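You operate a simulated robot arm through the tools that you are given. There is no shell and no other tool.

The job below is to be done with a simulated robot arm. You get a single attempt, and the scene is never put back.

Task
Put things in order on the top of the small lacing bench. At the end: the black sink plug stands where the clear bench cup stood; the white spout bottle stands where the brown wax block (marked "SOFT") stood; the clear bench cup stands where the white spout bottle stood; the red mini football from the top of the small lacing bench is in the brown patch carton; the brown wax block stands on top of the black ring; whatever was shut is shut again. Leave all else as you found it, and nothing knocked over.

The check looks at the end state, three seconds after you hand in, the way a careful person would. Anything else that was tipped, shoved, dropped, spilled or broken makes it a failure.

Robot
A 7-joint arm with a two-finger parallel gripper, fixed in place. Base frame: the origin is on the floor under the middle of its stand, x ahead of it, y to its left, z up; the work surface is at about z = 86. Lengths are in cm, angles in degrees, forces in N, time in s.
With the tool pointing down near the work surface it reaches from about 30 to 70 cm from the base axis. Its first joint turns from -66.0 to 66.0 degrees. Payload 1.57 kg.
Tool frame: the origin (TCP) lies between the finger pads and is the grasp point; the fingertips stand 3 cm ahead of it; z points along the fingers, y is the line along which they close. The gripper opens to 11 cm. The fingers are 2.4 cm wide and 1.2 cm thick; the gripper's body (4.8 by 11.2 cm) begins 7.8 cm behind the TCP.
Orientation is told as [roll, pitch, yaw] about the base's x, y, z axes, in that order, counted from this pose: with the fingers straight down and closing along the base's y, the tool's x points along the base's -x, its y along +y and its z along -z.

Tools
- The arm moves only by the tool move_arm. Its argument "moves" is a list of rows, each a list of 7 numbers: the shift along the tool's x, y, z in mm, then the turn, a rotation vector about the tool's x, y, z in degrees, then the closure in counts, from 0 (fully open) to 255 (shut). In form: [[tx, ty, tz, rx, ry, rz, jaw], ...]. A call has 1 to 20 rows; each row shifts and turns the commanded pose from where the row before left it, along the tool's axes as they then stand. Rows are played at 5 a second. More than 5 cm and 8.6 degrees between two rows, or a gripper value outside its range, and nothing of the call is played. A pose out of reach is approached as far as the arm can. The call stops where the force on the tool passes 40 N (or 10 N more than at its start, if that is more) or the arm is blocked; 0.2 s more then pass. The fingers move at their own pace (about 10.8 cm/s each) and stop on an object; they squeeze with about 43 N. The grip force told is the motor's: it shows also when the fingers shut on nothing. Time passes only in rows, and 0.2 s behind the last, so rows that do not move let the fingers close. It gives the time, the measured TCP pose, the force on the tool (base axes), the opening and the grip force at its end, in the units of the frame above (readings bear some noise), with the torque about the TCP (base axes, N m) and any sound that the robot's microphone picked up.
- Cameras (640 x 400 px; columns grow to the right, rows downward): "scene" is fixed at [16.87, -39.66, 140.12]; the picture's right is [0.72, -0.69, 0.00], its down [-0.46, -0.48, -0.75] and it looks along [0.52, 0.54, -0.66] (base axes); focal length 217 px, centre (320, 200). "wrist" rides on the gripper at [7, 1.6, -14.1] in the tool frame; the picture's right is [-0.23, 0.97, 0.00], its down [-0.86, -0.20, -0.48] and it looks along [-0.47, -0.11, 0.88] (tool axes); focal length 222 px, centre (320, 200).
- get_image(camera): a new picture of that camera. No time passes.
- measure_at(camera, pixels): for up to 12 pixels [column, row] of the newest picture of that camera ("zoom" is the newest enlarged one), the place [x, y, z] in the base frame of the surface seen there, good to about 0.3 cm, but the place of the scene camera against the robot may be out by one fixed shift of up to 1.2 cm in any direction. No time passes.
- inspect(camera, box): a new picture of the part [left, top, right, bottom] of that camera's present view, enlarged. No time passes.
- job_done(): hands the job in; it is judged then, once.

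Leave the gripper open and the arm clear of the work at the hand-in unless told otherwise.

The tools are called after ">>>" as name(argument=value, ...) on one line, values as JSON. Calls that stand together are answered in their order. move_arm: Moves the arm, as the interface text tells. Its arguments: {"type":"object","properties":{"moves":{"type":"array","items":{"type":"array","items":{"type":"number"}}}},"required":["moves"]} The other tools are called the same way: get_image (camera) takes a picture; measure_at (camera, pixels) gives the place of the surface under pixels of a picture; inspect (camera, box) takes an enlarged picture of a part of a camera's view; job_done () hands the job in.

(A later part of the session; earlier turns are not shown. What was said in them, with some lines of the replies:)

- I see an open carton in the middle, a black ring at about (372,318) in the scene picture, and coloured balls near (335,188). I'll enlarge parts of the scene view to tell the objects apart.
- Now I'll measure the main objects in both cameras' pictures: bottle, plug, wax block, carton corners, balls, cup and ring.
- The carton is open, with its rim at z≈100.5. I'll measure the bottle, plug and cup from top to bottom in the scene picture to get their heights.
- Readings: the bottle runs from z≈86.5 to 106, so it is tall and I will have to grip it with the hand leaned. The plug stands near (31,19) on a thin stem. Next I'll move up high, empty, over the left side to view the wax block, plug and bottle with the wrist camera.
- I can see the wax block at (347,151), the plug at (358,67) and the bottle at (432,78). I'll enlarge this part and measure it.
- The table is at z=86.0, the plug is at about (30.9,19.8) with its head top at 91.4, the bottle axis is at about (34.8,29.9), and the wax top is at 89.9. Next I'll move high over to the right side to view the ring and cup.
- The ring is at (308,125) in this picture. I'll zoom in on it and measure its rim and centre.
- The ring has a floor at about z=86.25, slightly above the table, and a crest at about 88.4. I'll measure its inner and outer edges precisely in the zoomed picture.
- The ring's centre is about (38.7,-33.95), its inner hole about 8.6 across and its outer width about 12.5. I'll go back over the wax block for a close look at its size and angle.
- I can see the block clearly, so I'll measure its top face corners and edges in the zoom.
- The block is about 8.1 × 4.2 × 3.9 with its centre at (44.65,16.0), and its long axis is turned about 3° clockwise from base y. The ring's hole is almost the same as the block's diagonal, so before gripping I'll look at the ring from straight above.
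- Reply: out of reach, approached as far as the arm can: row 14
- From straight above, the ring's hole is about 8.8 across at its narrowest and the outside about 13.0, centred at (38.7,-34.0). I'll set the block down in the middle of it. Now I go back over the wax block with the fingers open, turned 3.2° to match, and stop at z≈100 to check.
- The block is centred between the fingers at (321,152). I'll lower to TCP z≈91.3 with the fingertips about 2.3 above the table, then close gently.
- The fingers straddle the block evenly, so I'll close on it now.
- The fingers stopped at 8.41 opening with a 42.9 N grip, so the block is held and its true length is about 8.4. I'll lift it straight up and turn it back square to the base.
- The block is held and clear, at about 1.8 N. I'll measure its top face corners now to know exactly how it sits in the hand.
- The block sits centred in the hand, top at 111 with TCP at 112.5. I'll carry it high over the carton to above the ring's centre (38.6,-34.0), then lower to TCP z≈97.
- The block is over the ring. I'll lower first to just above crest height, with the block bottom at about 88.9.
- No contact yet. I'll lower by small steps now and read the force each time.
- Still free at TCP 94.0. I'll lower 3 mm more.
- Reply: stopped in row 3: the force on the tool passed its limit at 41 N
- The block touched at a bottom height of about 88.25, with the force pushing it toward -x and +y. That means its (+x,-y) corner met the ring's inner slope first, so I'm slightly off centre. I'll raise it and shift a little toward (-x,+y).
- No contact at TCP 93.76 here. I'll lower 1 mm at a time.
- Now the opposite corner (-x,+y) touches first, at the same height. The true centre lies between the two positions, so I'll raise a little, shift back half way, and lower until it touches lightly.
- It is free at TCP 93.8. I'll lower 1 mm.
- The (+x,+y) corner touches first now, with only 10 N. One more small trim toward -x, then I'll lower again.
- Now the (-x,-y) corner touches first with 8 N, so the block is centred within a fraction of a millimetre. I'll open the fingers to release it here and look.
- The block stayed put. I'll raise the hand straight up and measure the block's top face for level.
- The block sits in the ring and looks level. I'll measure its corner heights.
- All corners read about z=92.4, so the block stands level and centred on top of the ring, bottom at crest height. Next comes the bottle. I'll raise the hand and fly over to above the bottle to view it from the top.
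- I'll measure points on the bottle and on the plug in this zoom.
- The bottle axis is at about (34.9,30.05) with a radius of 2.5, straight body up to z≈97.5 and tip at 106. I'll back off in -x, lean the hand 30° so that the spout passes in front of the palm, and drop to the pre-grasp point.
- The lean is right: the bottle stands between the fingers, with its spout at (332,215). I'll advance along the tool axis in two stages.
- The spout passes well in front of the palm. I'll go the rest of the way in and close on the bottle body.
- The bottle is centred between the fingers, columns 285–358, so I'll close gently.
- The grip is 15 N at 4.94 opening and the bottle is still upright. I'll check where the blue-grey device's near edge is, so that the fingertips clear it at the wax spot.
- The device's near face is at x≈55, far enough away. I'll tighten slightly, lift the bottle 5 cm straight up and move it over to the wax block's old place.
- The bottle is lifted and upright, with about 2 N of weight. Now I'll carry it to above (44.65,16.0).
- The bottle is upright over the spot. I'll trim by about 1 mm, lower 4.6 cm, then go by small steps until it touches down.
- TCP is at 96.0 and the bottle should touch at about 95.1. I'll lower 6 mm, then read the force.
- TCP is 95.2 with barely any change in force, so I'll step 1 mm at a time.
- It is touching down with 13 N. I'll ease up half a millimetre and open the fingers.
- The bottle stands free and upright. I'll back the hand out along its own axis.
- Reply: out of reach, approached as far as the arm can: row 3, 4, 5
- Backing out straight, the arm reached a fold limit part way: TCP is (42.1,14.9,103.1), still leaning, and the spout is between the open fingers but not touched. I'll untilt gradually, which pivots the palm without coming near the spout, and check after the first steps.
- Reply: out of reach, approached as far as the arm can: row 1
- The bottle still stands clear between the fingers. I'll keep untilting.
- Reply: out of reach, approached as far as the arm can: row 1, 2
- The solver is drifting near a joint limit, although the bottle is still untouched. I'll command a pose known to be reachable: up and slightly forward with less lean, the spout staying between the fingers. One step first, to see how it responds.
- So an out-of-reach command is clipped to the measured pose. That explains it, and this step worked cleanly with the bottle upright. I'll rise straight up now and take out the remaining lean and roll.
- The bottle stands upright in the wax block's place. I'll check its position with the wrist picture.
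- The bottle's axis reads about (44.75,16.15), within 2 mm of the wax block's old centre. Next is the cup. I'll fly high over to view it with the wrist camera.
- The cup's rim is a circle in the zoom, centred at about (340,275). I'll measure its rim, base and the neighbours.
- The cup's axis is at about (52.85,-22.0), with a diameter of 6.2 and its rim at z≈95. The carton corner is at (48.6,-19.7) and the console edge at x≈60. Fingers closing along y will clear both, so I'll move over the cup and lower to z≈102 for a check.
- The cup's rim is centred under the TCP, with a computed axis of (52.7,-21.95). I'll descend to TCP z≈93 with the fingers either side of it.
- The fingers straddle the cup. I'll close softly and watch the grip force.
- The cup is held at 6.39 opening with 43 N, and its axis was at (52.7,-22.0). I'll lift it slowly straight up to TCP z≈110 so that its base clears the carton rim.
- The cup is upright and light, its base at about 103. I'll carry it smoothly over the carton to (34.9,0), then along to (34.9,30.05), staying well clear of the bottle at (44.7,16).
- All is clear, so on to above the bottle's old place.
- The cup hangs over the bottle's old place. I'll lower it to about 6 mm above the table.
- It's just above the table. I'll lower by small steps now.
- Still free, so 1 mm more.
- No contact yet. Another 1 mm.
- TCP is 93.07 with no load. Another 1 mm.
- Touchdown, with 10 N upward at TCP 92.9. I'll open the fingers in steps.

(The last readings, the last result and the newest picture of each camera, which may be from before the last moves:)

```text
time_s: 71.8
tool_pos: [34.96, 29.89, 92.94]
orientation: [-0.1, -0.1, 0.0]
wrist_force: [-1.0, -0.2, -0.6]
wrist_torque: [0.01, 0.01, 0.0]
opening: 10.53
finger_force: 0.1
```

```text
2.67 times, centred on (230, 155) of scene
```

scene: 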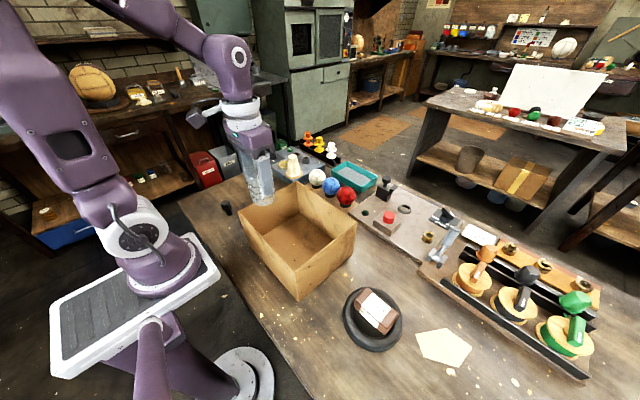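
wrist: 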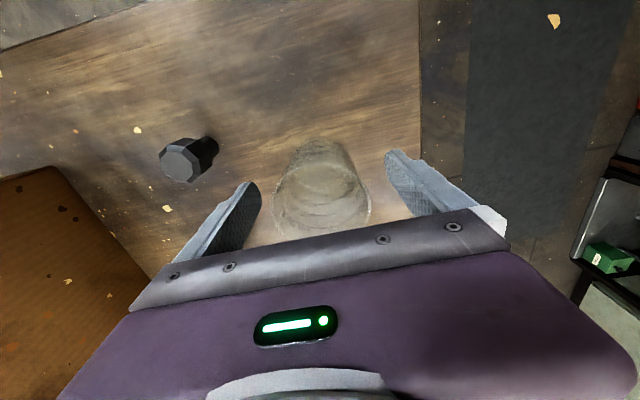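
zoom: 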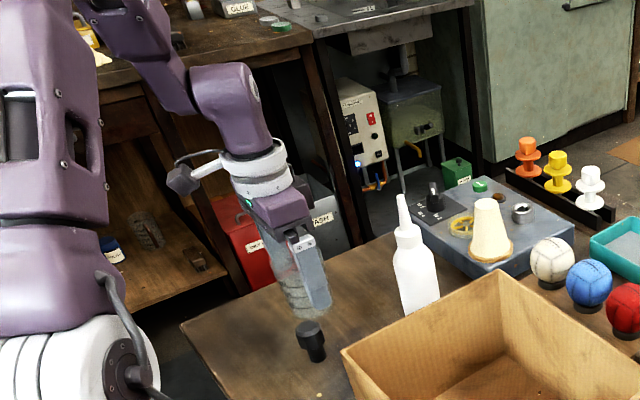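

The cup stands free, so I'll raise the hand straight up and check it.

>>> move_arm(moves=[[0, 0, -15, 0, 0, 0, 0], [0, 0, -30, 0, 0, 0, 0], [0, 0, -45, 0, 0, 0, 0], [0, 0, -45, 0, 0, 0, 0], [0, 0, -45, 0, 0, 0, 0], [0, 0, 0, 0, 0, 0, 0]])

>>> get_image(camera="wrist")

>>> inspect(camera="wrist", box=[220, 70, 380, 190])

>>> inspect(camera="scene", box=[170, 110, 310, 230])

```text
time_s: 73.2
tool_pos: [34.84, 29.93, 111.18]
orientation: [-0.1, -0.2, 0.0]
wrist_force: [-0.1, 0.1, 1.1]
wrist_torque: [-0.01, 0.03, 0.0]
opening: 10.99
finger_force: 0.2
```

```text
taken
```

wrist: 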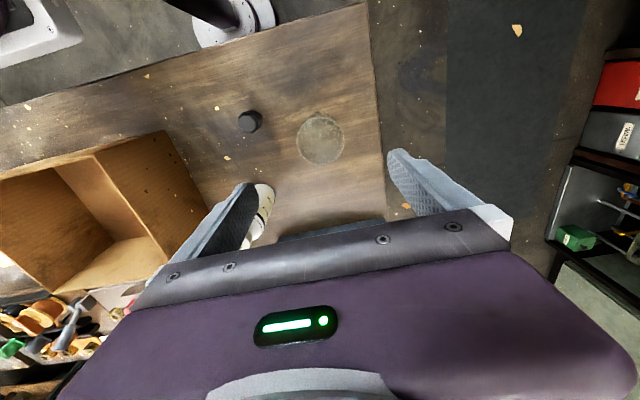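

```text
3.33 times, centred on (300, 130) of wrist
```

zoom: 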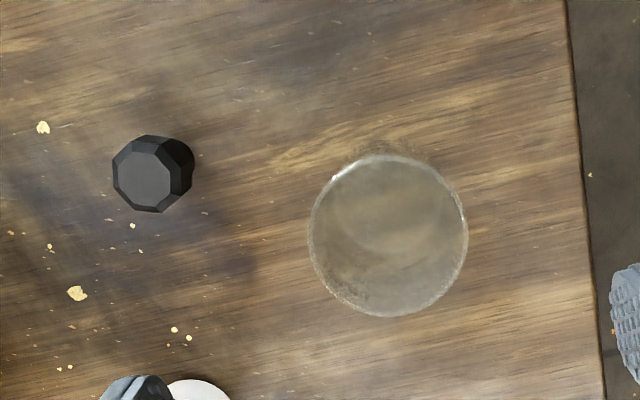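

```text
3.33 times, centred on (240, 170) of scene
```

zoom: 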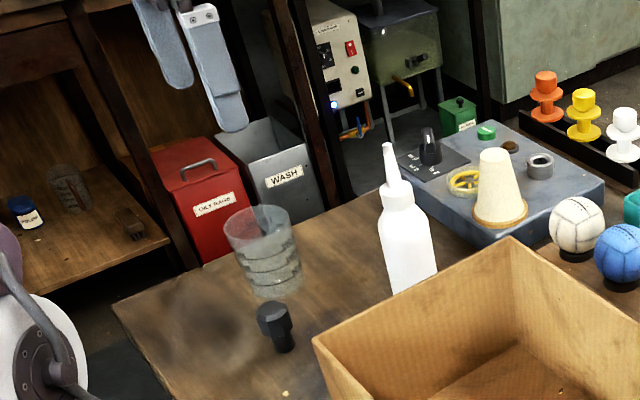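

The cup stands upright at about (35,29.9). The plug's head is at about (30.98,20.0), top at 91.5. I'll move over it with the fingers opened to only about 6 cm so they stay clear of the cup, and lower to z≈100 for a check.

>>> move_arm(moves=[[12.9, -33.1, 0, 0, 0, 0, 60], [12.9, -33.1, 0, 0, 0, 0, 116], [12.9, -33.1, 0, 0, 0, 0, 116], [0, 0, 40, 0, 0, 0, 116], [0, 0, 40, 0, 0, 0, 116], [0, 0, 30, 0, 0, 0, 116], [0, 0, 0, 0, 0, 0, 116]])

>>> get_image(camera="wrist")

>>> inspect(camera="wrist", box=[260, 100, 380, 200])

```text
time_s: 74.8
tool_pos: [31.01, 20.05, 99.98]
orientation: [0.1, -0.1, -0.1]
wrist_force: [-1.0, 0.4, -0.2]
wrist_torque: [0.03, -0.02, 0.04]
opening: 6.0
finger_force: 0.0
```

```text
taken
```

wrist: 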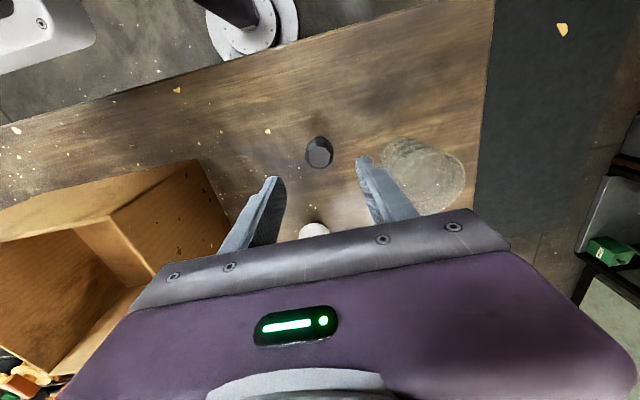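

```text
4.00 times, centred on (320, 150) of wrist
```

zoom: 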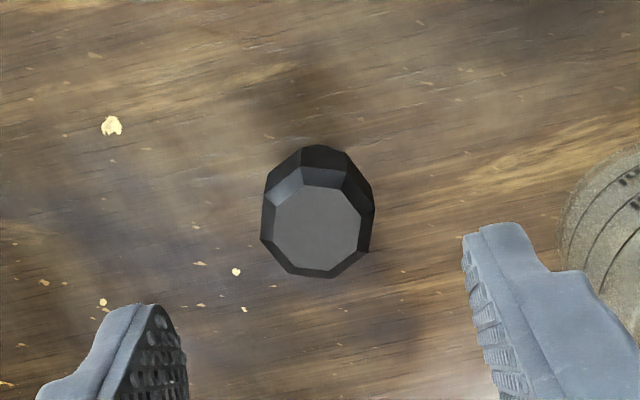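

The plug's head is an octagon at (319,157), with its axis at (31.0,19.9). Its flats are turned about 13° from the base axes, so I'll turn the hand 13° to match, trim y by -1.5 mm and descend to grip the head.

>>> move_arm(moves=[[0, -1.5, 0, 0, 0, 6.5, 116], [0, 0, 20, 0, 0, 6.5, 116], [0, 0, 25, 0, 0, 0, 116], [0, 0, 20, 0, 0, 0, 116], [0, 0, 15, 0, 0, 0, 116], [0, 0, 5, 0, 0, 0, 116], [0, 0, 0, 0, 0, 0, 116]])

>>> get_image(camera="wrist")

>>> inspect(camera="wrist", box=[260, 120, 380, 220])

>>> inspect(camera="scene", box=[170, 130, 290, 230])

```text
time_s: 76.4
tool_pos: [30.97, 19.85, 91.56]
orientation: [0.0, -0.2, -13.0]
wrist_force: [0.0, 0.0, 0.0]
wrist_torque: [-0.01, -0.01, -0.01]
opening: 5.99
finger_force: 0.0
```

```text
taken
```

wrist: 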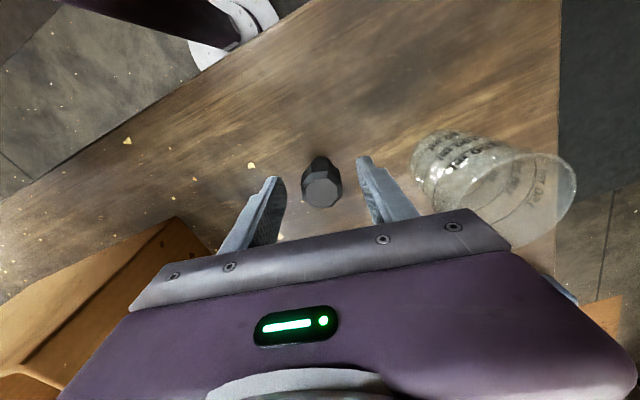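

```text
4.00 times, centred on (320, 170) of wrist
```

zoom: 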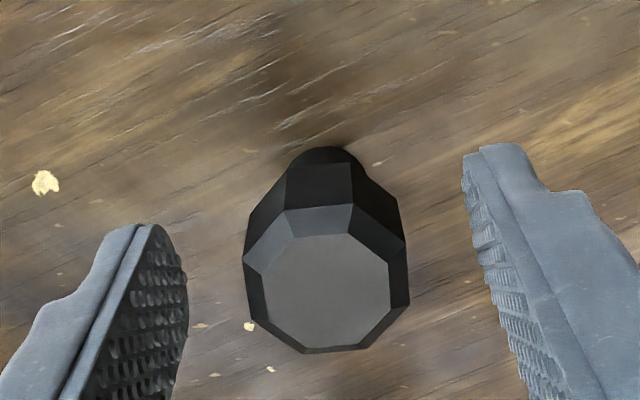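

```text
4.00 times, centred on (230, 180) of scene
```

zoom: 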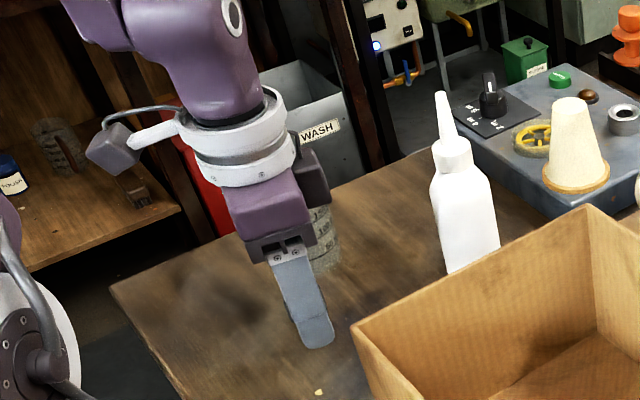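

The plug is centred between the fingertips, columns 243–410 in the zoom against fingers at 187 and 465. I'll close on its head.

>>> move_arm(moves=[[0, 0, 0, 0, 0, 0, 150], [0, 0, 0, 0, 0, 0, 180], [0, 0, 0, 0, 0, 0, 205], [0, 0, 0, 0, 0, 0, 205], [0, 0, 0, 0, 0, 0, 205]])

>>> inspect(camera="wrist", box=[260, 120, 380, 220])

```text
time_s: 77.6
tool_pos: [30.96, 19.91, 91.56]
orientation: [0.0, -0.2, -13.0]
wrist_force: [-0.3, 0.2, -0.1]
wrist_torque: [-0.01, -0.01, 0.02]
opening: 2.94
finger_force: 39.1
```

```text
4.00 times, centred on (320, 170) of wrist
```

zoom: 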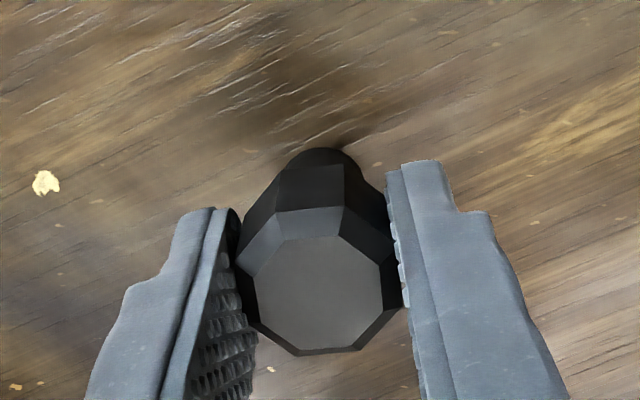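

The plug is gripped at 2.94 opening with 39 N. I'll lift straight up to TCP≈110 and turn the hand back square.

>>> move_arm(moves=[[0, 0, -5, 0, 0, 0, 205], [0, 0, -15, 0, 0, 0, 205], [0, 0, -30, 0, 0, 0, 205], [0, 0, -40, 0, 0, 0, 205], [0, 0, -40, 0, 0, 0, 205], [0, 0, -40, 0, 0, 0, 205], [0, 0, -15, 0, 0, -6.5, 205], [0, 0, 0, 0, 0, -6.5, 205], [0, 0, 0, 0, 0, 0, 205]])

>>> get_image(camera="wrist")

>>> inspect(camera="wrist", box=[260, 130, 380, 230])

>>> get_image(camera="scene")

```text
time_s: 79.6
tool_pos: [30.95, 19.84, 110.09]
orientation: [0.0, -0.1, 0.0]
wrist_force: [0.4, -0.8, -0.1]
wrist_torque: [0.02, 0.01, 0.01]
opening: 2.91
finger_force: 38.6
```

```text
taken
```

wrist: 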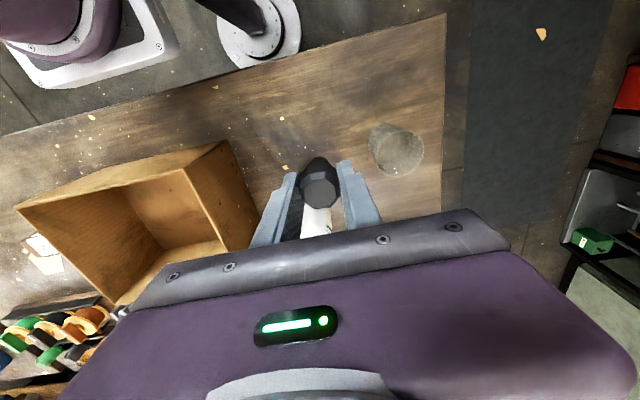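

```text
4.00 times, centred on (320, 180) of wrist
```

zoom: 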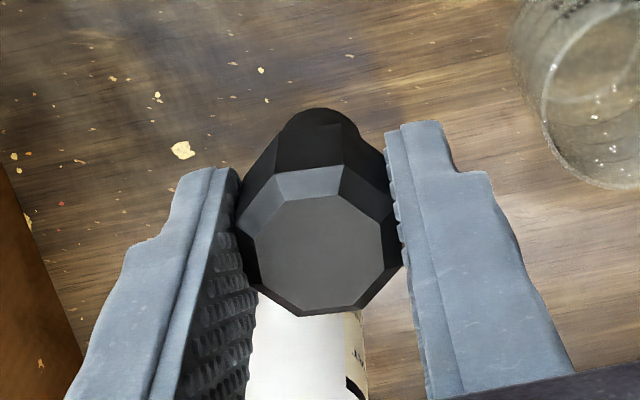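

```text
taken
```

scene: 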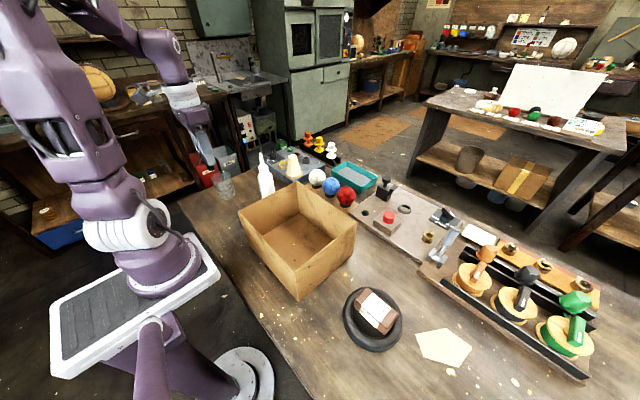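

The plug hangs straight in the hand. I'll carry it over the carton, passing far from the bottle, to above the cup's old place (52.7,-22.0).

>>> move_arm(moves=[[-13.6, -26.15, 0, 0, 0, 0, 205], [-13.6, -26.15, 0, 0, 0, 0, 205], [-13.6, -26.15, 0, 0, 0, 0, 205], [-13.6, -26.15, 0, 0, 0, 0, 205], [-13.6, -26.15, 0, 0, 0, 0, 205], [-13.6, -26.15, 0, 0, 0, 0, 205], [-13.6, -26.15, 0, 0, 0, 0, 205], [-13.6, -26.15, 0, 0, 0, 0, 205], [-13.6, -26.15, 0, 0, 0, 0, 205], [-13.6, -26.15, 0, 0, 0, 0, 205], [-13.6, -26.15, 0, 0, 0, 0, 205], [-13.6, -26.15, 0, 0, 0, 0, 205], [-13.6, -26.15, 0, 0, 0, 0, 205], [-13.6, -26.15, 0, 0, 0, 0, 205], [-13.6, -26.15, 0, 0, 0, 0, 205], [-13.6, -26.15, 0, 0, 0, 0, 205], [0, 0, 0, 0, 0, 0, 205]])

>>> get_image(camera="wrist")

```text
time_s: 83.2
tool_pos: [52.74, -22.02, 110.03]
orientation: [0.0, -0.2, 0.0]
wrist_force: [-0.5, -0.3, -1.0]
wrist_torque: [0.03, 0.0, 0.0]
opening: 2.87
finger_force: 38.6
```

```text
taken
```

wrist: 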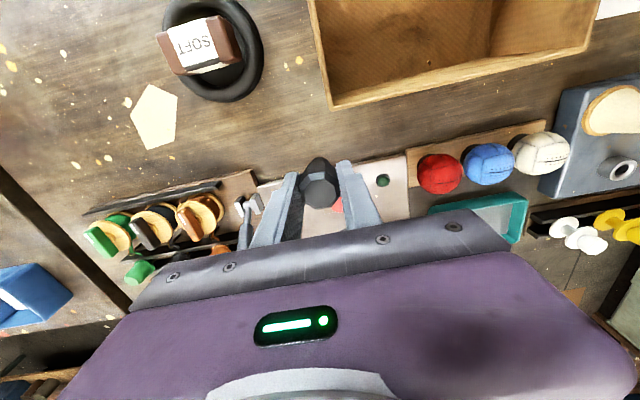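

I'm over the spot. I'll lower to about 6 mm above the table.

>>> move_arm(moves=[[0, 0, 20, 0, 0, 0, 205], [0, 0, 30, 0, 0, 0, 205], [0, 0, 30, 0, 0, 0, 205], [0, 0, 30, 0, 0, 0, 205], [0, 0, 30, 0, 0, 0, 205], [0, 0, 20, 0, 0, 0, 205], [0, 0, 12, 0, 0, 0, 205], [0, 0, 6, 0, 0, 0, 205], [0, 0, 0, 0, 0, 0, 205]])

>>> inspect(camera="scene", box=[310, 170, 430, 270])

>>> inspect(camera="wrist", box=[260, 130, 380, 230])

```text
time_s: 85.2
tool_pos: [52.76, -21.88, 92.35]
orientation: [0.1, 0.0, 0.1]
wrist_force: [-0.6, -0.8, -0.2]
wrist_torque: [0.01, -0.03, 0.0]
opening: 2.84
finger_force: 38.8
```

```text
4.00 times, centred on (370, 220) of scene
```

zoom: 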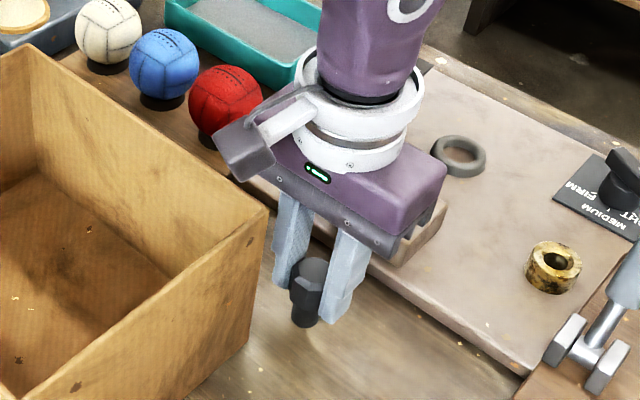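

```text
4.00 times, centred on (320, 180) of wrist
```

zoom: 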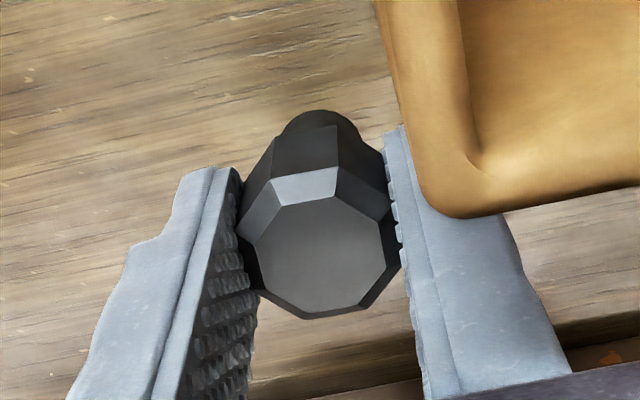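

The plug is upright just above the table. I'll take small steps down.

>>> move_arm(moves=[[0, 0, 3, 0, 0, 0, 205], [0, 0, 2, 0, 0, 0, 205], [0, 0, 0, 0, 0, 0, 205]])

```text
time_s: 86.0
tool_pos: [52.81, -21.87, 91.88]
orientation: [0.0, -0.1, 0.0]
wrist_force: [0.3, 0.4, 0.5]
wrist_torque: [-0.02, 0.02, 0.0]
opening: 2.86
finger_force: 38.8
```

Still free at 91.88, so 2 mm more.

>>> move_arm(moves=[[0, 0, 1, 0, 0, 0, 205], [0, 0, 1, 0, 0, 0, 205], [0, 0, 0, 0, 0, 0, 205]])

```text
time_s: 86.8
tool_pos: [52.71, -21.89, 91.66]
orientation: [0.0, -0.1, 0.1]
wrist_force: [-0.3, -0.5, -1.1]
wrist_torque: [0.01, -0.02, -0.01]
opening: 2.83
finger_force: 38.7
```

1 mm more.

>>> move_arm(moves=[[0, 0, 1, 0, 0, 0, 205], [0, 0, 0, 0, 0, 0, 205]])

```text
time_s: 87.4
tool_pos: [52.74, -21.82, 91.44]
orientation: [-0.1, -0.1, 0.0]
wrist_force: [-0.6, 0.9, 6.3]
wrist_torque: [0.07, -0.03, -0.04]
opening: 2.82
finger_force: 38.2
```

Contact, with 6 N. I'll open gently by steps.

>>> move_arm(moves=[[0, 0, 0, 0, 0, 0, 190], [0, 0, 0, 0, 0, 0, 183], [0, 0, 0, 0, 0, 0, 170], [0, 0, 0, 0, 0, 0, 140], [0, 0, 0, 0, 0, 0, 110], [0, 0, 0, 0, 0, 0, 110]])

>>> inspect(camera="scene", box=[310, 170, 430, 270])

>>> inspect(camera="wrist", box=[260, 130, 380, 230])

```text
time_s: 88.8
tool_pos: [52.8, -21.84, 91.42]
orientation: [0.0, -0.1, 0.1]
wrist_force: [-0.6, 0.7, -1.1]
wrist_torque: [-0.04, 0.04, -0.02]
opening: 6.24
finger_force: 0.1
```

```text
4.00 times, centred on (370, 220) of scene
```

zoom: 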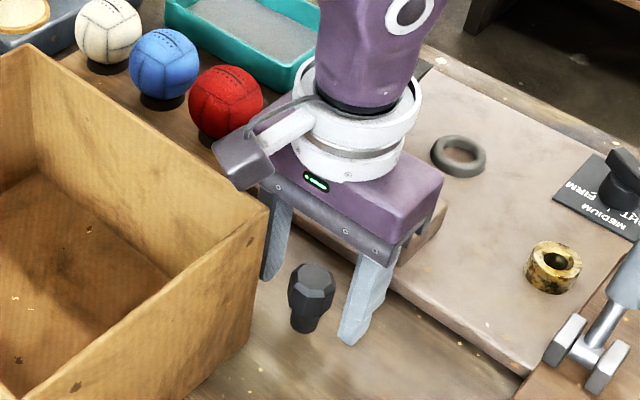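

```text
4.00 times, centred on (320, 180) of wrist
```

zoom: 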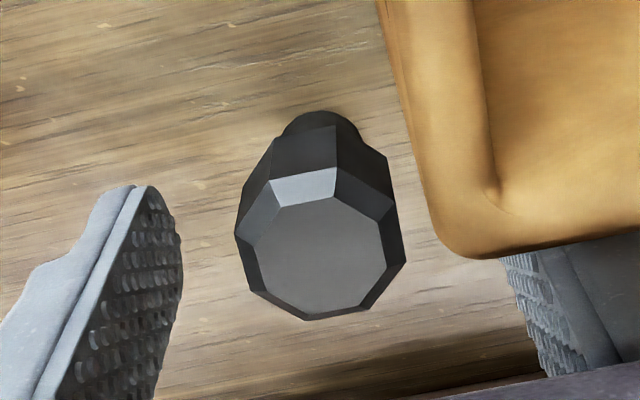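

The plug stands upright by itself. I'll raise straight up and move toward the red ball, to view it at z≈109.

>>> move_arm(moves=[[0, 0, -15, 0, 0, 0, 110], [0, 0, -30, 0, 0, 0, 60], [0, 0, -45, 0, 0, 0, 0], [0, 0, -45, 0, 0, 0, 0], [0, 0, -40, 0, 0, 0, 0], [-5, 40, 0, 0, 0, 0, 0], [-5, 40, 0, 0, 0, 0, 0], [-5, 40, 0, 0, 0, 0, 0], [-5, 43, 0, 0, 0, 0, 0], [0, 0, 0, 0, 0, 0, 0]])

>>> get_image(camera="wrist")

>>> inspect(camera="wrist", box=[240, 80, 400, 220])

>>> inspect(camera="scene", box=[290, 150, 430, 270])

```text
time_s: 91.0
tool_pos: [54.81, -5.51, 109.0]
orientation: [0.0, -0.1, 0.0]
wrist_force: [-0.8, 0.4, 0.2]
wrist_torque: [0.02, 0.0, 0.04]
opening: 10.99
finger_force: 0.0
```

```text
taken
```

wrist: 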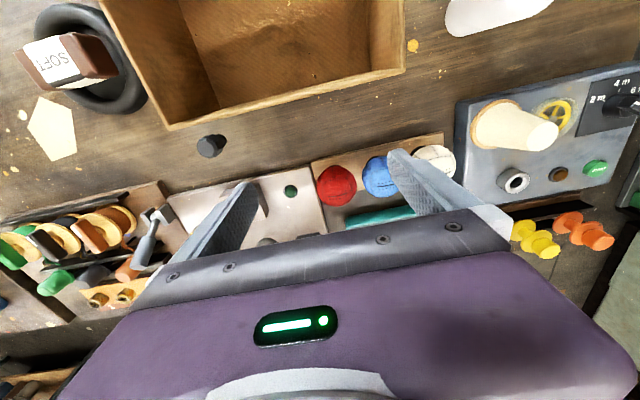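

```text
2.86 times, centred on (320, 150) of wrist
```

zoom: 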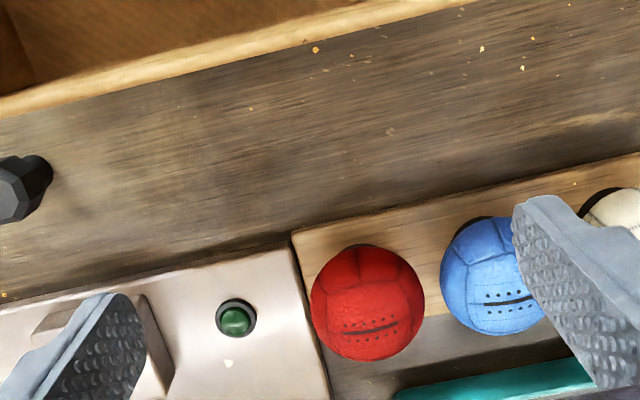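

```text
3.33 times, centred on (360, 210) of scene
```

zoom: 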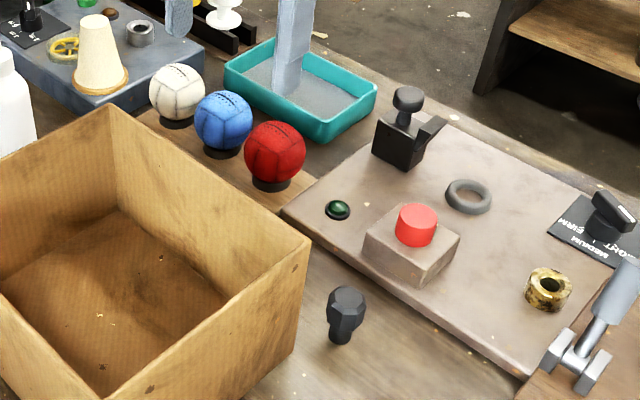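

The plug looks fine. The red ball sits beside the blue one with only a small gap, so I'll have to grip it front-to-back, closing along x. I'll measure the balls, the board and the teal tray behind.

>>> inspect(camera="wrist", box=[280, 130, 440, 230])

>>> measure_at(camera="wrist", pixels=[[336, 185], [318, 186], [355, 186], [336, 168], [336, 203], [377, 176], [363, 178], [390, 176], [336, 190], [330, 180], [345, 190], [350, 212]])

>>> measure_at(camera="scene", pixels=[[346, 196], [345, 186], [336, 197], [356, 197], [345, 207], [331, 187], [352, 177], [365, 187], [350, 173], [375, 174], [341, 203], [350, 204]])

```text
4.00 times, centred on (360, 180) of wrist
```

zoom: 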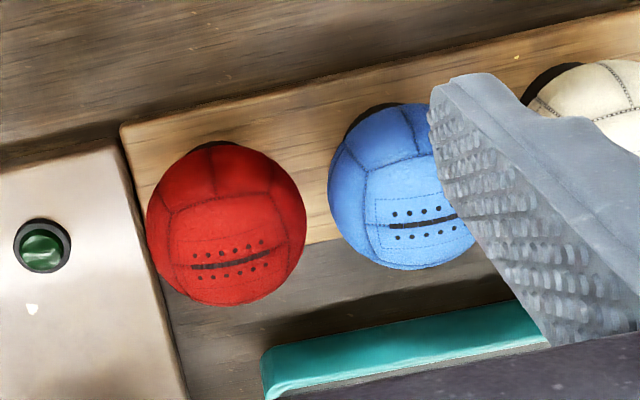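

```text
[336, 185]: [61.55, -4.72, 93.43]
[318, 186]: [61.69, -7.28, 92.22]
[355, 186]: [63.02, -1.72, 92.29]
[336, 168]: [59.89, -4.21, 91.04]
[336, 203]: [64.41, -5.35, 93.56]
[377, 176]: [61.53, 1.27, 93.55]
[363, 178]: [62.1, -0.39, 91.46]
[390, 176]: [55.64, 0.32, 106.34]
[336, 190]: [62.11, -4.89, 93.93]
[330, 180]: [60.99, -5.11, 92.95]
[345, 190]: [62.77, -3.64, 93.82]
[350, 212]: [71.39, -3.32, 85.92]
```

```text
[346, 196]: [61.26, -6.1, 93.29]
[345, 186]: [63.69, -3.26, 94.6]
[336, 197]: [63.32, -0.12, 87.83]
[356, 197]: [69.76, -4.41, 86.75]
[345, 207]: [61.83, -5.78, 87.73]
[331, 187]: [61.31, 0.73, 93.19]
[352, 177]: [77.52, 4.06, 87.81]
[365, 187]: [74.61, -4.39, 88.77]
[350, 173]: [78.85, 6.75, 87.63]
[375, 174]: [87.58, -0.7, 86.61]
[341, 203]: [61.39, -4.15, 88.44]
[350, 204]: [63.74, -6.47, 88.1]
```

The red ball has its centre at about (62.9,-4.75,91.2) and a diameter of about 6.2. The blue ball is only about 0.85 cm away, the tray starts at x≈71.5, and the board top is at 87.7. I'll turn the hand 90° here so the fingers close along x.

>>> move_arm(moves=[[0, 0, 0, 0, 0, 8.5, 0], [0, 0, 0, 0, 0, 8.5, 0], [0, 0, 0, 0, 0, 8.5, 0], [0, 0, 0, 0, 0, 8.5, 0], [0, 0, 0, 0, 0, 8.5, 0], [0, 0, 0, 0, 0, 8.5, 0], [0, 0, 0, 0, 0, 8.5, 0], [0, 0, 0, 0, 0, 8.5, 0], [0, 0, 0, 0, 0, 8.5, 0], [0, 0, 0, 0, 0, 8.5, 0], [0, 0, 0, 0, 0, 5, 0], [0, 0, 0, 0, 0, 0, 0]])

>>> get_image(camera="wrist")

```text
time_s: 93.6
tool_pos: [54.72, -5.65, 109.06]
orientation: [0.1, 0.0, -90.1]
wrist_force: [-0.1, 0.2, 0.2]
wrist_torque: [0.0, 0.01, -0.02]
opening: 11.01
finger_force: 0.0
```

```text
taken
```

wrist: 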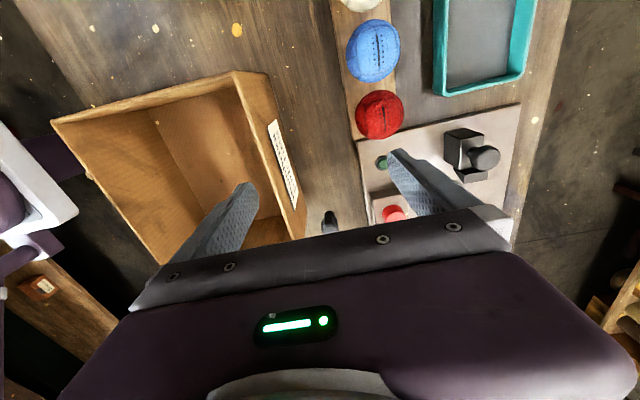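

The hand is turned, and from this view I compute the ball centre at (63.0,-4.7). I'll lower to z≈103 and move over it.

>>> move_arm(moves=[[0, 0, 30, 0, 0, 0, 0], [0, 0, 30, 0, 0, 0, 0], [4.75, 41, 0, 0, 0, 0, 0], [4.75, 41, 0, 0, 0, 0, 0], [0, 0, 0, 0, 0, 0, 0]])

>>> get_image(camera="wrist")

>>> inspect(camera="scene", box=[290, 110, 430, 230])

```text
time_s: 94.8
tool_pos: [63.03, -4.71, 102.96]
orientation: [0.1, -0.2, -90.0]
wrist_force: [-0.4, 0.4, -0.2]
wrist_torque: [0.03, 0.0, 0.0]
opening: 11.0
finger_force: 0.0
```

```text
taken
```

wrist: 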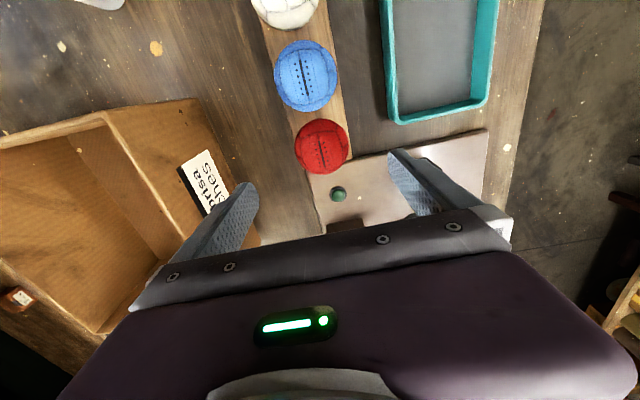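

```text
3.33 times, centred on (360, 170) of scene
```

zoom: 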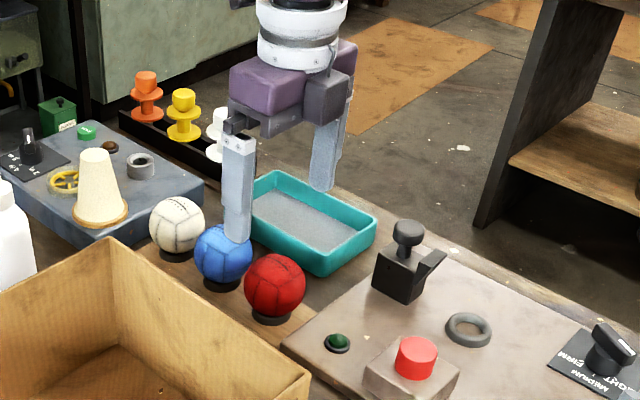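

The ball is centred at (321,146) between the fingers. I'll descend around it to TCP z≈92.0.

>>> move_arm(moves=[[1, 0.5, 30, 0, 0, 0, 0], [0, 0, 30, 0, 0, 0, 0], [0, 0, 25, 0, 0, 0, 0], [0, 0, 15, 0, 0, 0, 0], [0, 0, 9, 0, 0, 0, 0], [0, 0, 0, 0, 0, 0, 0]])

>>> get_image(camera="wrist")

>>> inspect(camera="scene", box=[290, 130, 410, 230])

```text
time_s: 96.2
tool_pos: [63.09, -4.56, 92.05]
orientation: [0.0, 0.0, -90.0]
wrist_force: [-0.4, -0.1, 0.3]
wrist_torque: [0.01, 0.02, 0.02]
opening: 11.0
finger_force: 0.0
```

```text
taken
```

wrist: 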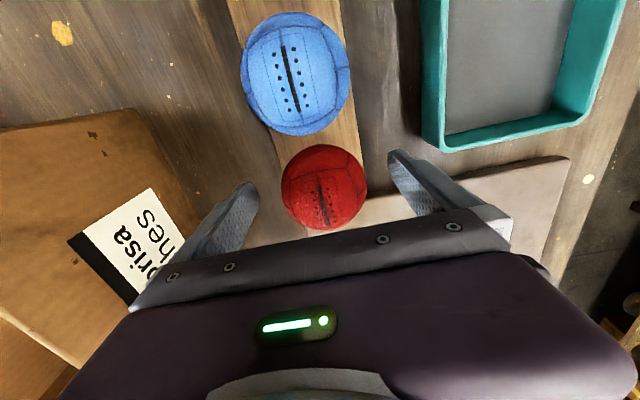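

```text
4.00 times, centred on (350, 180) of scene
```

zoom: 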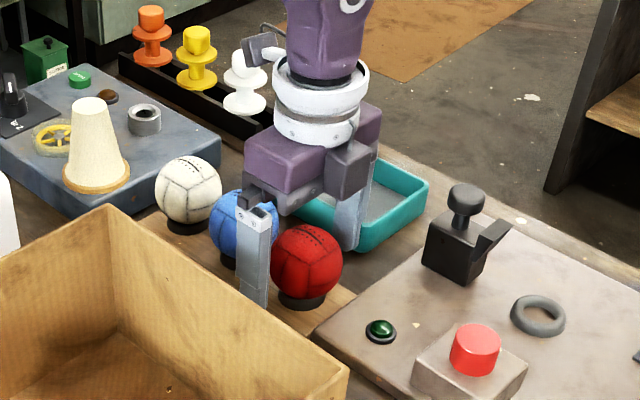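

The ball is in line. I'll shift 2 mm toward +x to centre it, then close.

>>> move_arm(moves=[[0, 2, 0, 0, 0, 0, 0], [0, 0, 0, 0, 0, 0, 70], [0, 0, 0, 0, 0, 0, 100], [0, 0, 0, 0, 0, 0, 125], [0, 0, 0, 0, 0, 0, 130], [0, 0, 0, 0, 0, 0, 130]])

>>> get_image(camera="wrist")

```text
time_s: 97.6
tool_pos: [63.15, -4.54, 92.06]
orientation: [0.0, 0.0, -90.0]
wrist_force: [0.4, 0.0, 0.0]
wrist_torque: [0.03, -0.03, 0.01]
opening: 6.37
finger_force: 42.5
```

```text
taken
```

wrist: 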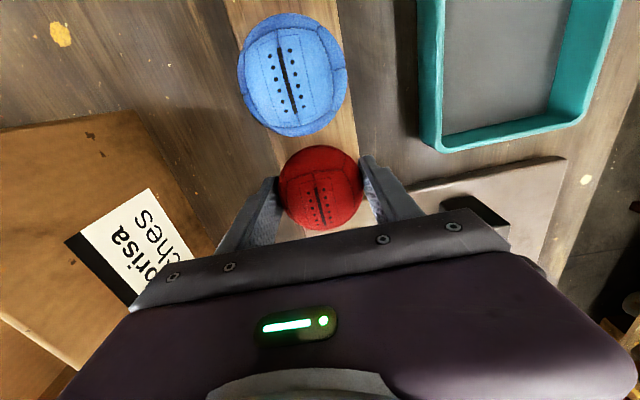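

The red ball is gripped at 6.37 opening with 42 N. I'll lift it straight up first.

>>> move_arm(moves=[[0, 0, -5, 0, 0, 0, 130], [0, 0, -15, 0, 0, 0, 130], [0, 0, -25, 0, 0, 0, 130], [0, 0, -25, 0, 0, 0, 130], [0, 0, -20, 0, 0, 0, 130], [0, 0, 0, 0, 0, 0, 130]])

>>> get_image(camera="wrist")

>>> inspect(camera="scene", box=[290, 110, 430, 230])

```text
time_s: 99.0
tool_pos: [63.07, -4.54, 101.05]
orientation: [0.0, 0.1, -90.0]
wrist_force: [0.2, -0.5, -1.4]
wrist_torque: [0.02, 0.01, 0.03]
opening: 6.33
finger_force: 43.2
```

```text
taken
```

wrist: 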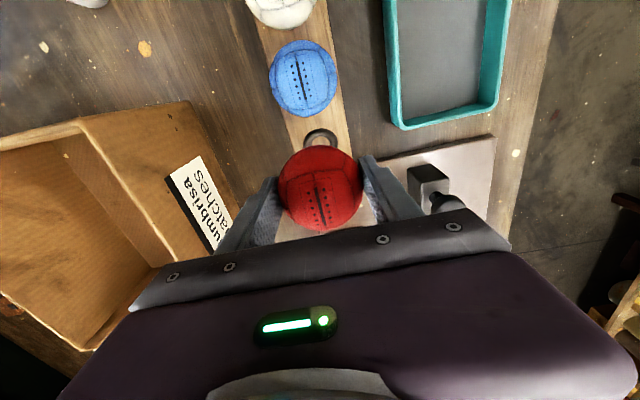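

```text
3.33 times, centred on (360, 170) of scene
```

zoom: 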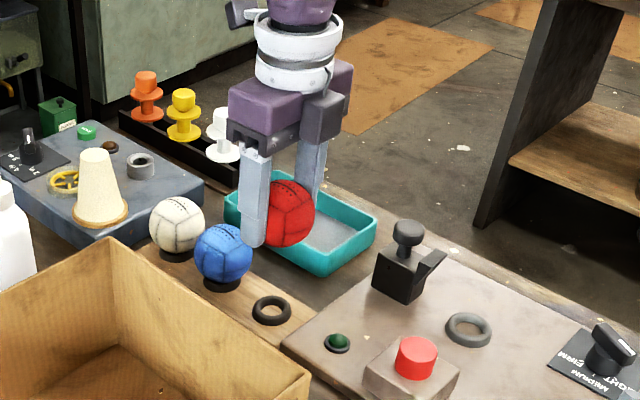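

The ball is up, and the small ring stand it sat on stayed put. I'll carry it up and back over the carton's middle (39,-8).

>>> move_arm(moves=[[-2.4, -22.7, -16.1, 0, 0, 0, 130], [-2.4, -22.7, -16.1, 0, 0, 0, 130], [-2.4, -22.7, -16.1, 0, 0, 0, 130], [-2.4, -22.7, -16.1, 0, 0, 0, 130], [-5, -30, 0, 0, 0, 0, 130], [-5, -30, 0, 0, 0, 0, 130], [-5, -30, 0, 0, 0, 0, 130], [-5, -30, 0, 0, 0, 0, 130], [-5, -30, 0, 0, 0, 0, 130], [0, 0, 0, 0, 0, 0, 130]])

>>> get_image(camera="wrist")

>>> get_image(camera="scene")

```text
time_s: 101.2
tool_pos: [38.96, -8.06, 107.53]
orientation: [0.1, 0.1, -90.0]
wrist_force: [0.6, -0.1, -1.3]
wrist_torque: [0.0, 0.0, -0.02]
opening: 6.36
finger_force: 42.9
```

```text
taken
```

wrist: 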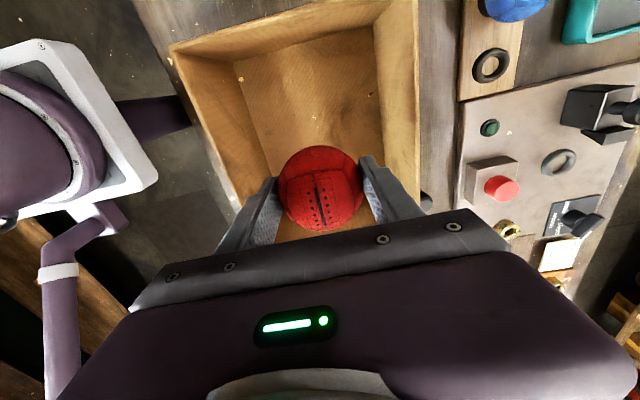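

```text
taken
```

scene: 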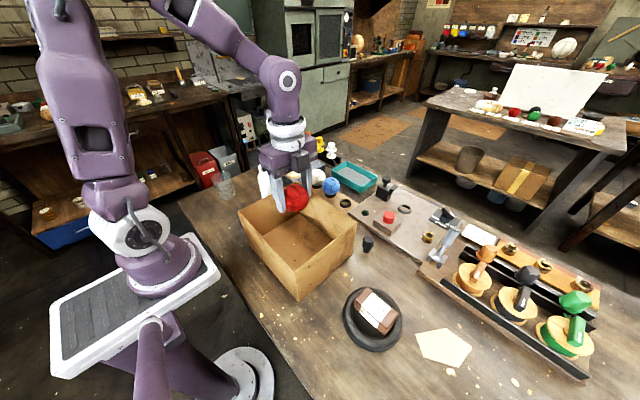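

The ball hangs over the middle of the carton. I'll lower it inside to just above the carton floor at z≈86.6.

>>> move_arm(moves=[[0, 0, 25, 0, 0, 0, 130], [0, 0, 30, 0, 0, 0, 130], [0, 0, 30, 0, 0, 0, 130], [0, 0, 30, 0, 0, 0, 130], [0, 0, 25, 0, 0, 0, 130], [0, 0, 14, 0, 0, 0, 130], [0, 0, 5, 0, 0, 0, 130], [0, 0, 0, 0, 0, 0, 130]])

>>> get_image(camera="wrist")

>>> inspect(camera="scene", box=[220, 140, 370, 310])

```text
time_s: 103.0
tool_pos: [39.07, -7.94, 91.58]
orientation: [0.1, 0.1, -90.0]
wrist_force: [0.2, -0.3, -1.7]
wrist_torque: [0.0, -0.03, 0.02]
opening: 6.33
finger_force: 43.0
```

```text
taken
```

wrist: 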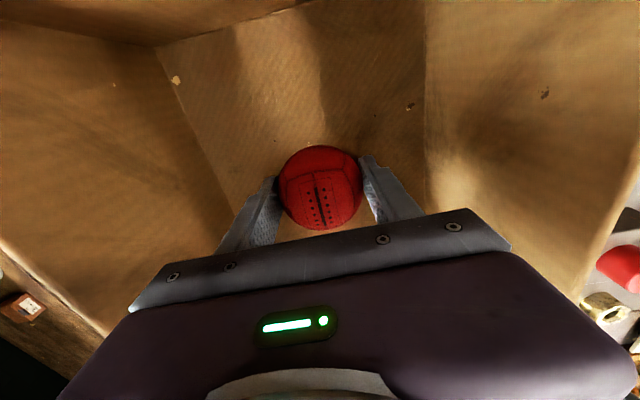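

```text
2.35 times, centred on (295, 225) of scene
```

zoom: 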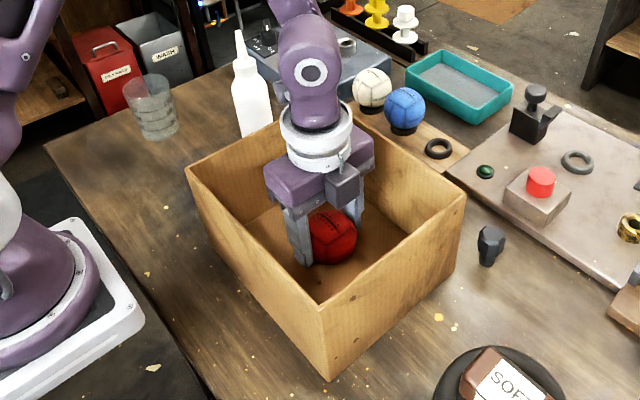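

The ball is inside, a little above the floor. I'll take small steps down.

>>> move_arm(moves=[[0, 0, 3, 0, 0, 0, 130], [0, 0, 2, 0, 0, 0, 130], [0, 0, 0, 0, 0, 0, 130]])

```text
time_s: 103.8
tool_pos: [39.08, -8.01, 91.06]
orientation: [0.1, -0.1, -90.0]
wrist_force: [-0.2, 0.2, -1.8]
wrist_torque: [0.03, 0.03, -0.03]
opening: 6.36
finger_force: 42.4
```

Still free. 2 mm more.

>>> move_arm(moves=[[0, 0, 1, 0, 0, 0, 130], [0, 0, 1, 0, 0, 0, 130], [0, 0, 0, 0, 0, 0, 130]])

```text
time_s: 104.5
tool_pos: [39.29, -8.07, 91.04]
orientation: [0.2, 0.1, -90.1]
wrist_force: [-4.4, 0.5, 17.4]
wrist_torque: [0.03, 0.23, 0.01]
opening: 6.37
finger_force: 42.8
stopped in row 3: the force on the tool passed its limit at 42 N (the readings are from after the stop); the commanded pose is now the measured one
```

The ball touches the carton floor. I'll ease up and open the fingers.

>>> move_arm(moves=[[0, 0, -1, 0, 0, 0, 130], [0, 0, 0, 0, 0, 0, 100], [0, 0, 0, 0, 0, 0, 80], [0, 0, 0, 0, 0, 0, 40], [0, 0, 0, 0, 0, 0, 40]])

>>> get_image(camera="wrist")

```text
time_s: 105.7
tool_pos: [39.13, -8.04, 91.0]
orientation: [0.2, 0.0, -90.1]
wrist_force: [-0.1, -0.5, 0.1]
wrist_torque: [-0.01, 0.01, 0.02]
opening: 9.26
finger_force: 0.0
```

```text
taken
```

wrist: 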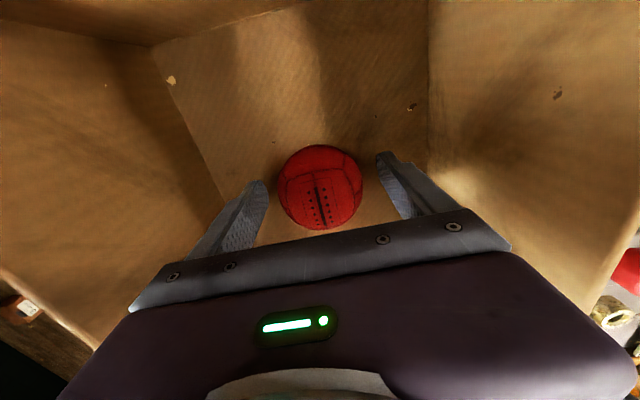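

The ball is lying on the carton floor between the open fingers. I'll raise the hand straight up out of the carton.

>>> move_arm(moves=[[0, 0, -15, 0, 0, 0, 40], [0, 0, -30, 0, 0, 0, 40], [0, 0, -40, 0, 0, 0, 40], [0, 0, -40, 0, 0, 0, 40], [0, 0, -45, 0, 0, 0, 40], [0, 0, -45, 0, 0, 0, 0], [0, 0, 0, 0, 0, 0, 0]])

>>> get_image(camera="wrist")

>>> get_image(camera="scene")

```text
time_s: 107.2
tool_pos: [39.02, -7.97, 112.55]
orientation: [0.2, -0.1, -90.2]
wrist_force: [0.0, -0.1, -0.2]
wrist_torque: [-0.04, 0.03, -0.02]
opening: 11.01
finger_force: 0.0
```

```text
taken
```

wrist: 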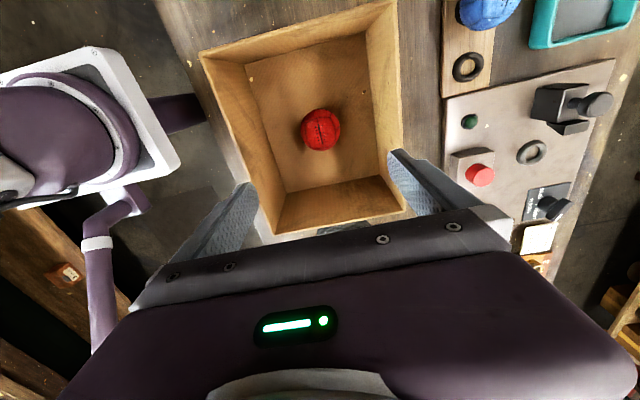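

```text
taken
```

scene: 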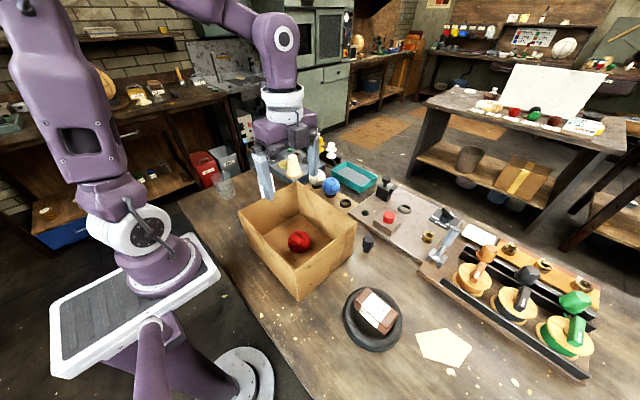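

The red ball lies in the carton. I'll turn the hand back square and move it up and clear, then check everything.

>>> move_arm(moves=[[0, 0, 0, 0, 0, -8.5, 0], [0, 0, 0, 0, 0, -8.5, 0], [0, 0, 0, 0, 0, -8.5, 0], [0, 0, 0, 0, 0, -8.5, 0], [0, 0, 0, 0, 0, -8.5, 0], [0, 0, 0, 0, 0, -8.5, 0], [0, 0, 0, 0, 0, -8.5, 0], [0, 0, 0, 0, 0, -8.5, 0], [0, 0, 0, 0, 0, -8.5, 0], [0, 0, 0, 0, 0, -8.5, 0], [0, 0, 0, 0, 0, -5.2, 0], [-30, -10, -30, 0, 0, 0, 0], [-30, -10, -30, 0, 0, 0, 0], [0, 0, 0, 0, 0, 0, 0]])

>>> get_image(camera="wrist")

>>> inspect(camera="scene", box=[180, 130, 400, 270])

>>> inspect(camera="scene", box=[320, 200, 480, 370])

```text
time_s: 110.2
tool_pos: [44.99, -10.03, 118.53]
orientation: [0.0, -0.1, 0.2]
wrist_force: [0.2, -0.1, 0.3]
wrist_torque: [0.03, 0.01, 0.0]
opening: 11.02
finger_force: 0.2
```

```text
taken
```

wrist: 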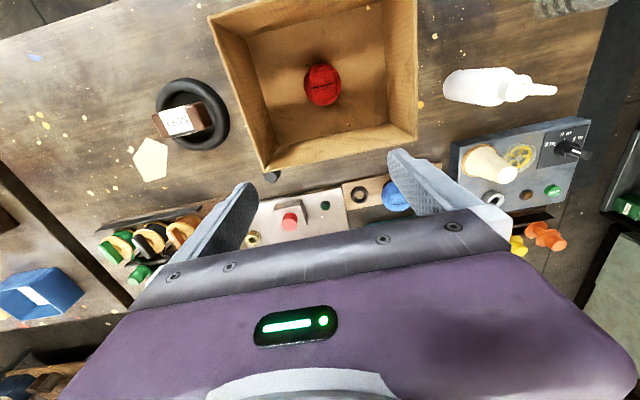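

```text
2.86 times, centred on (290, 200) of scene
```

zoom: 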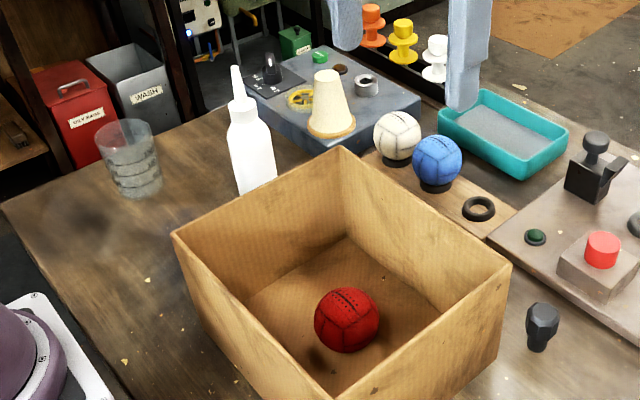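

```text
2.35 times, centred on (400, 285) of scene
```

zoom: 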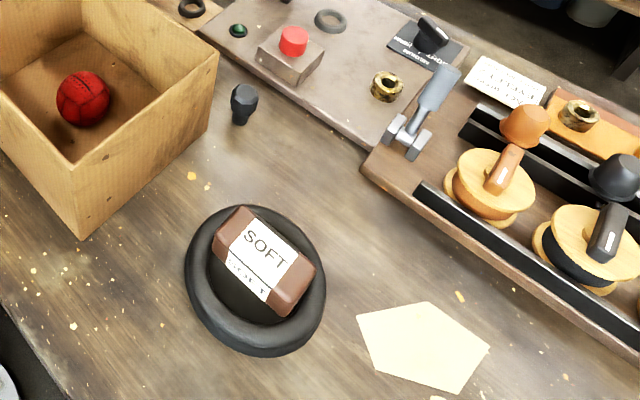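

All looks in order. I'll check that the wax block has not crept on the ring, using the same view as just after its release, and measure its corner heights.

>>> inspect(camera="wrist", box=[140, 70, 240, 160])

>>> inspect(camera="scene", box=[320, 240, 440, 360])

>>> measure_at(camera="zoom", pixels=[[275, 175], [250, 215], [365, 245], [335, 295], [310, 230], [280, 210], [345, 260], [230, 290], [290, 370], [385, 320]])

>>> measure_at(camera="wrist", pixels=[[158, 120], [165, 136], [204, 108], [208, 124], [183, 122], [172, 124], [196, 118]])

```text
4.44 times, centred on (190, 115) of wrist
```

zoom: 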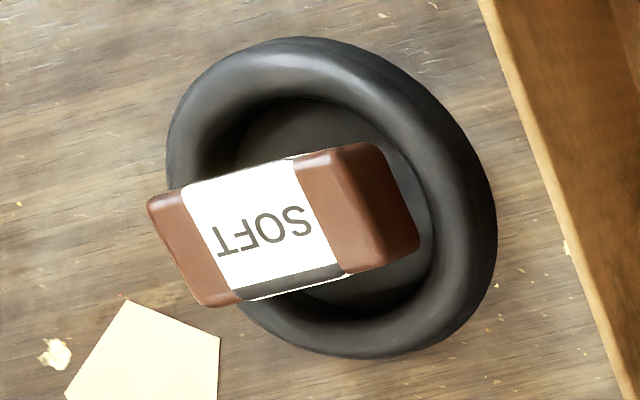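

```text
3.33 times, centred on (380, 300) of scene
```

zoom: 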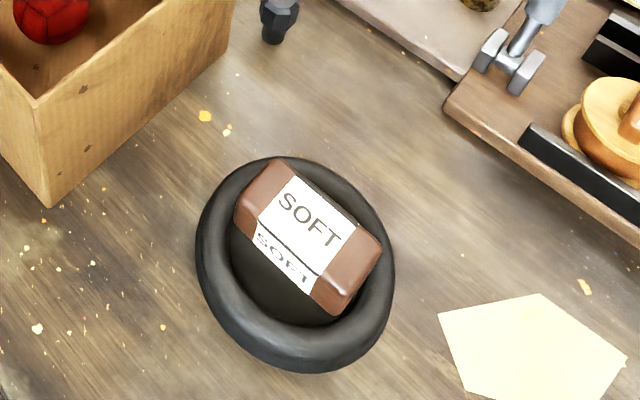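

```text
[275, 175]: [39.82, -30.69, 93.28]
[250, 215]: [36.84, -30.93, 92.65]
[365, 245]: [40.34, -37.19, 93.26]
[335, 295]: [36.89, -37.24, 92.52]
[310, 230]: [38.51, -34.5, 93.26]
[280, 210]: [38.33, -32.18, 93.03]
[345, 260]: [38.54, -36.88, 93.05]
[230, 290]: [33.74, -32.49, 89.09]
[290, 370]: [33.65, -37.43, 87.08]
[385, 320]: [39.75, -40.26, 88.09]
```

```text
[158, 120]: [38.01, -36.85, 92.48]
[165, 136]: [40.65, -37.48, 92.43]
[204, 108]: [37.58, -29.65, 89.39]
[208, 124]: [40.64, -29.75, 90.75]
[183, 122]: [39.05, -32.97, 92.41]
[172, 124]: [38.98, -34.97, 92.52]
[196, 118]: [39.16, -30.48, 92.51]
```

The wax block hasn't moved since its release and is level, with its top at 92.45. Everything asked for is in place:

- The plug stands at the cup's old spot, about (52.7,-22).
- The bottle stands at the wax block's old spot.
- The cup stands at the bottle's old spot.
- The red ball is in the carton.
- The wax block stands on top of the black ring.

I opened nothing that was shut and knocked nothing over. The arm is back at its start pose with the gripper open, so I'll hand in.

>>> job_done()

```text
The job is handed in.
```

I've put the bench top in order and handed the job in. The hand-in only confirmed receipt, so I don't know yet whether it passed. These are the positions from the last pictures and readings:

| Object | Where it is now |
|---|---|
| Black sink plug | Upright where the cup stood, about (52.7, -22.0) |
| White spout bottle | Upright where the wax block stood, about 2 mm off its old centre |
| Clear bench cup | Upright where the bottle stood, about 2–3 mm off by my reading |
| Red mini football | On the floor of the brown patch carton |
| Brown wax block | Level and centred on top of the large black ring; it did not move in the roughly 80 s after I released it |

- **Which ring:** lifting the red ball showed that it sat on a small black ring, as the other balls appear to. I took "the black ring" to mean the large one standing free on the bench.
- **How the wax block sits:** its diagonal is slightly more than the ring's opening, so it rests on the rim rather than on the floor inside.

I opened nothing that was shut, and nothing else was tipped or shoved that I could see. The arm is back at its start pose with the gripper open.
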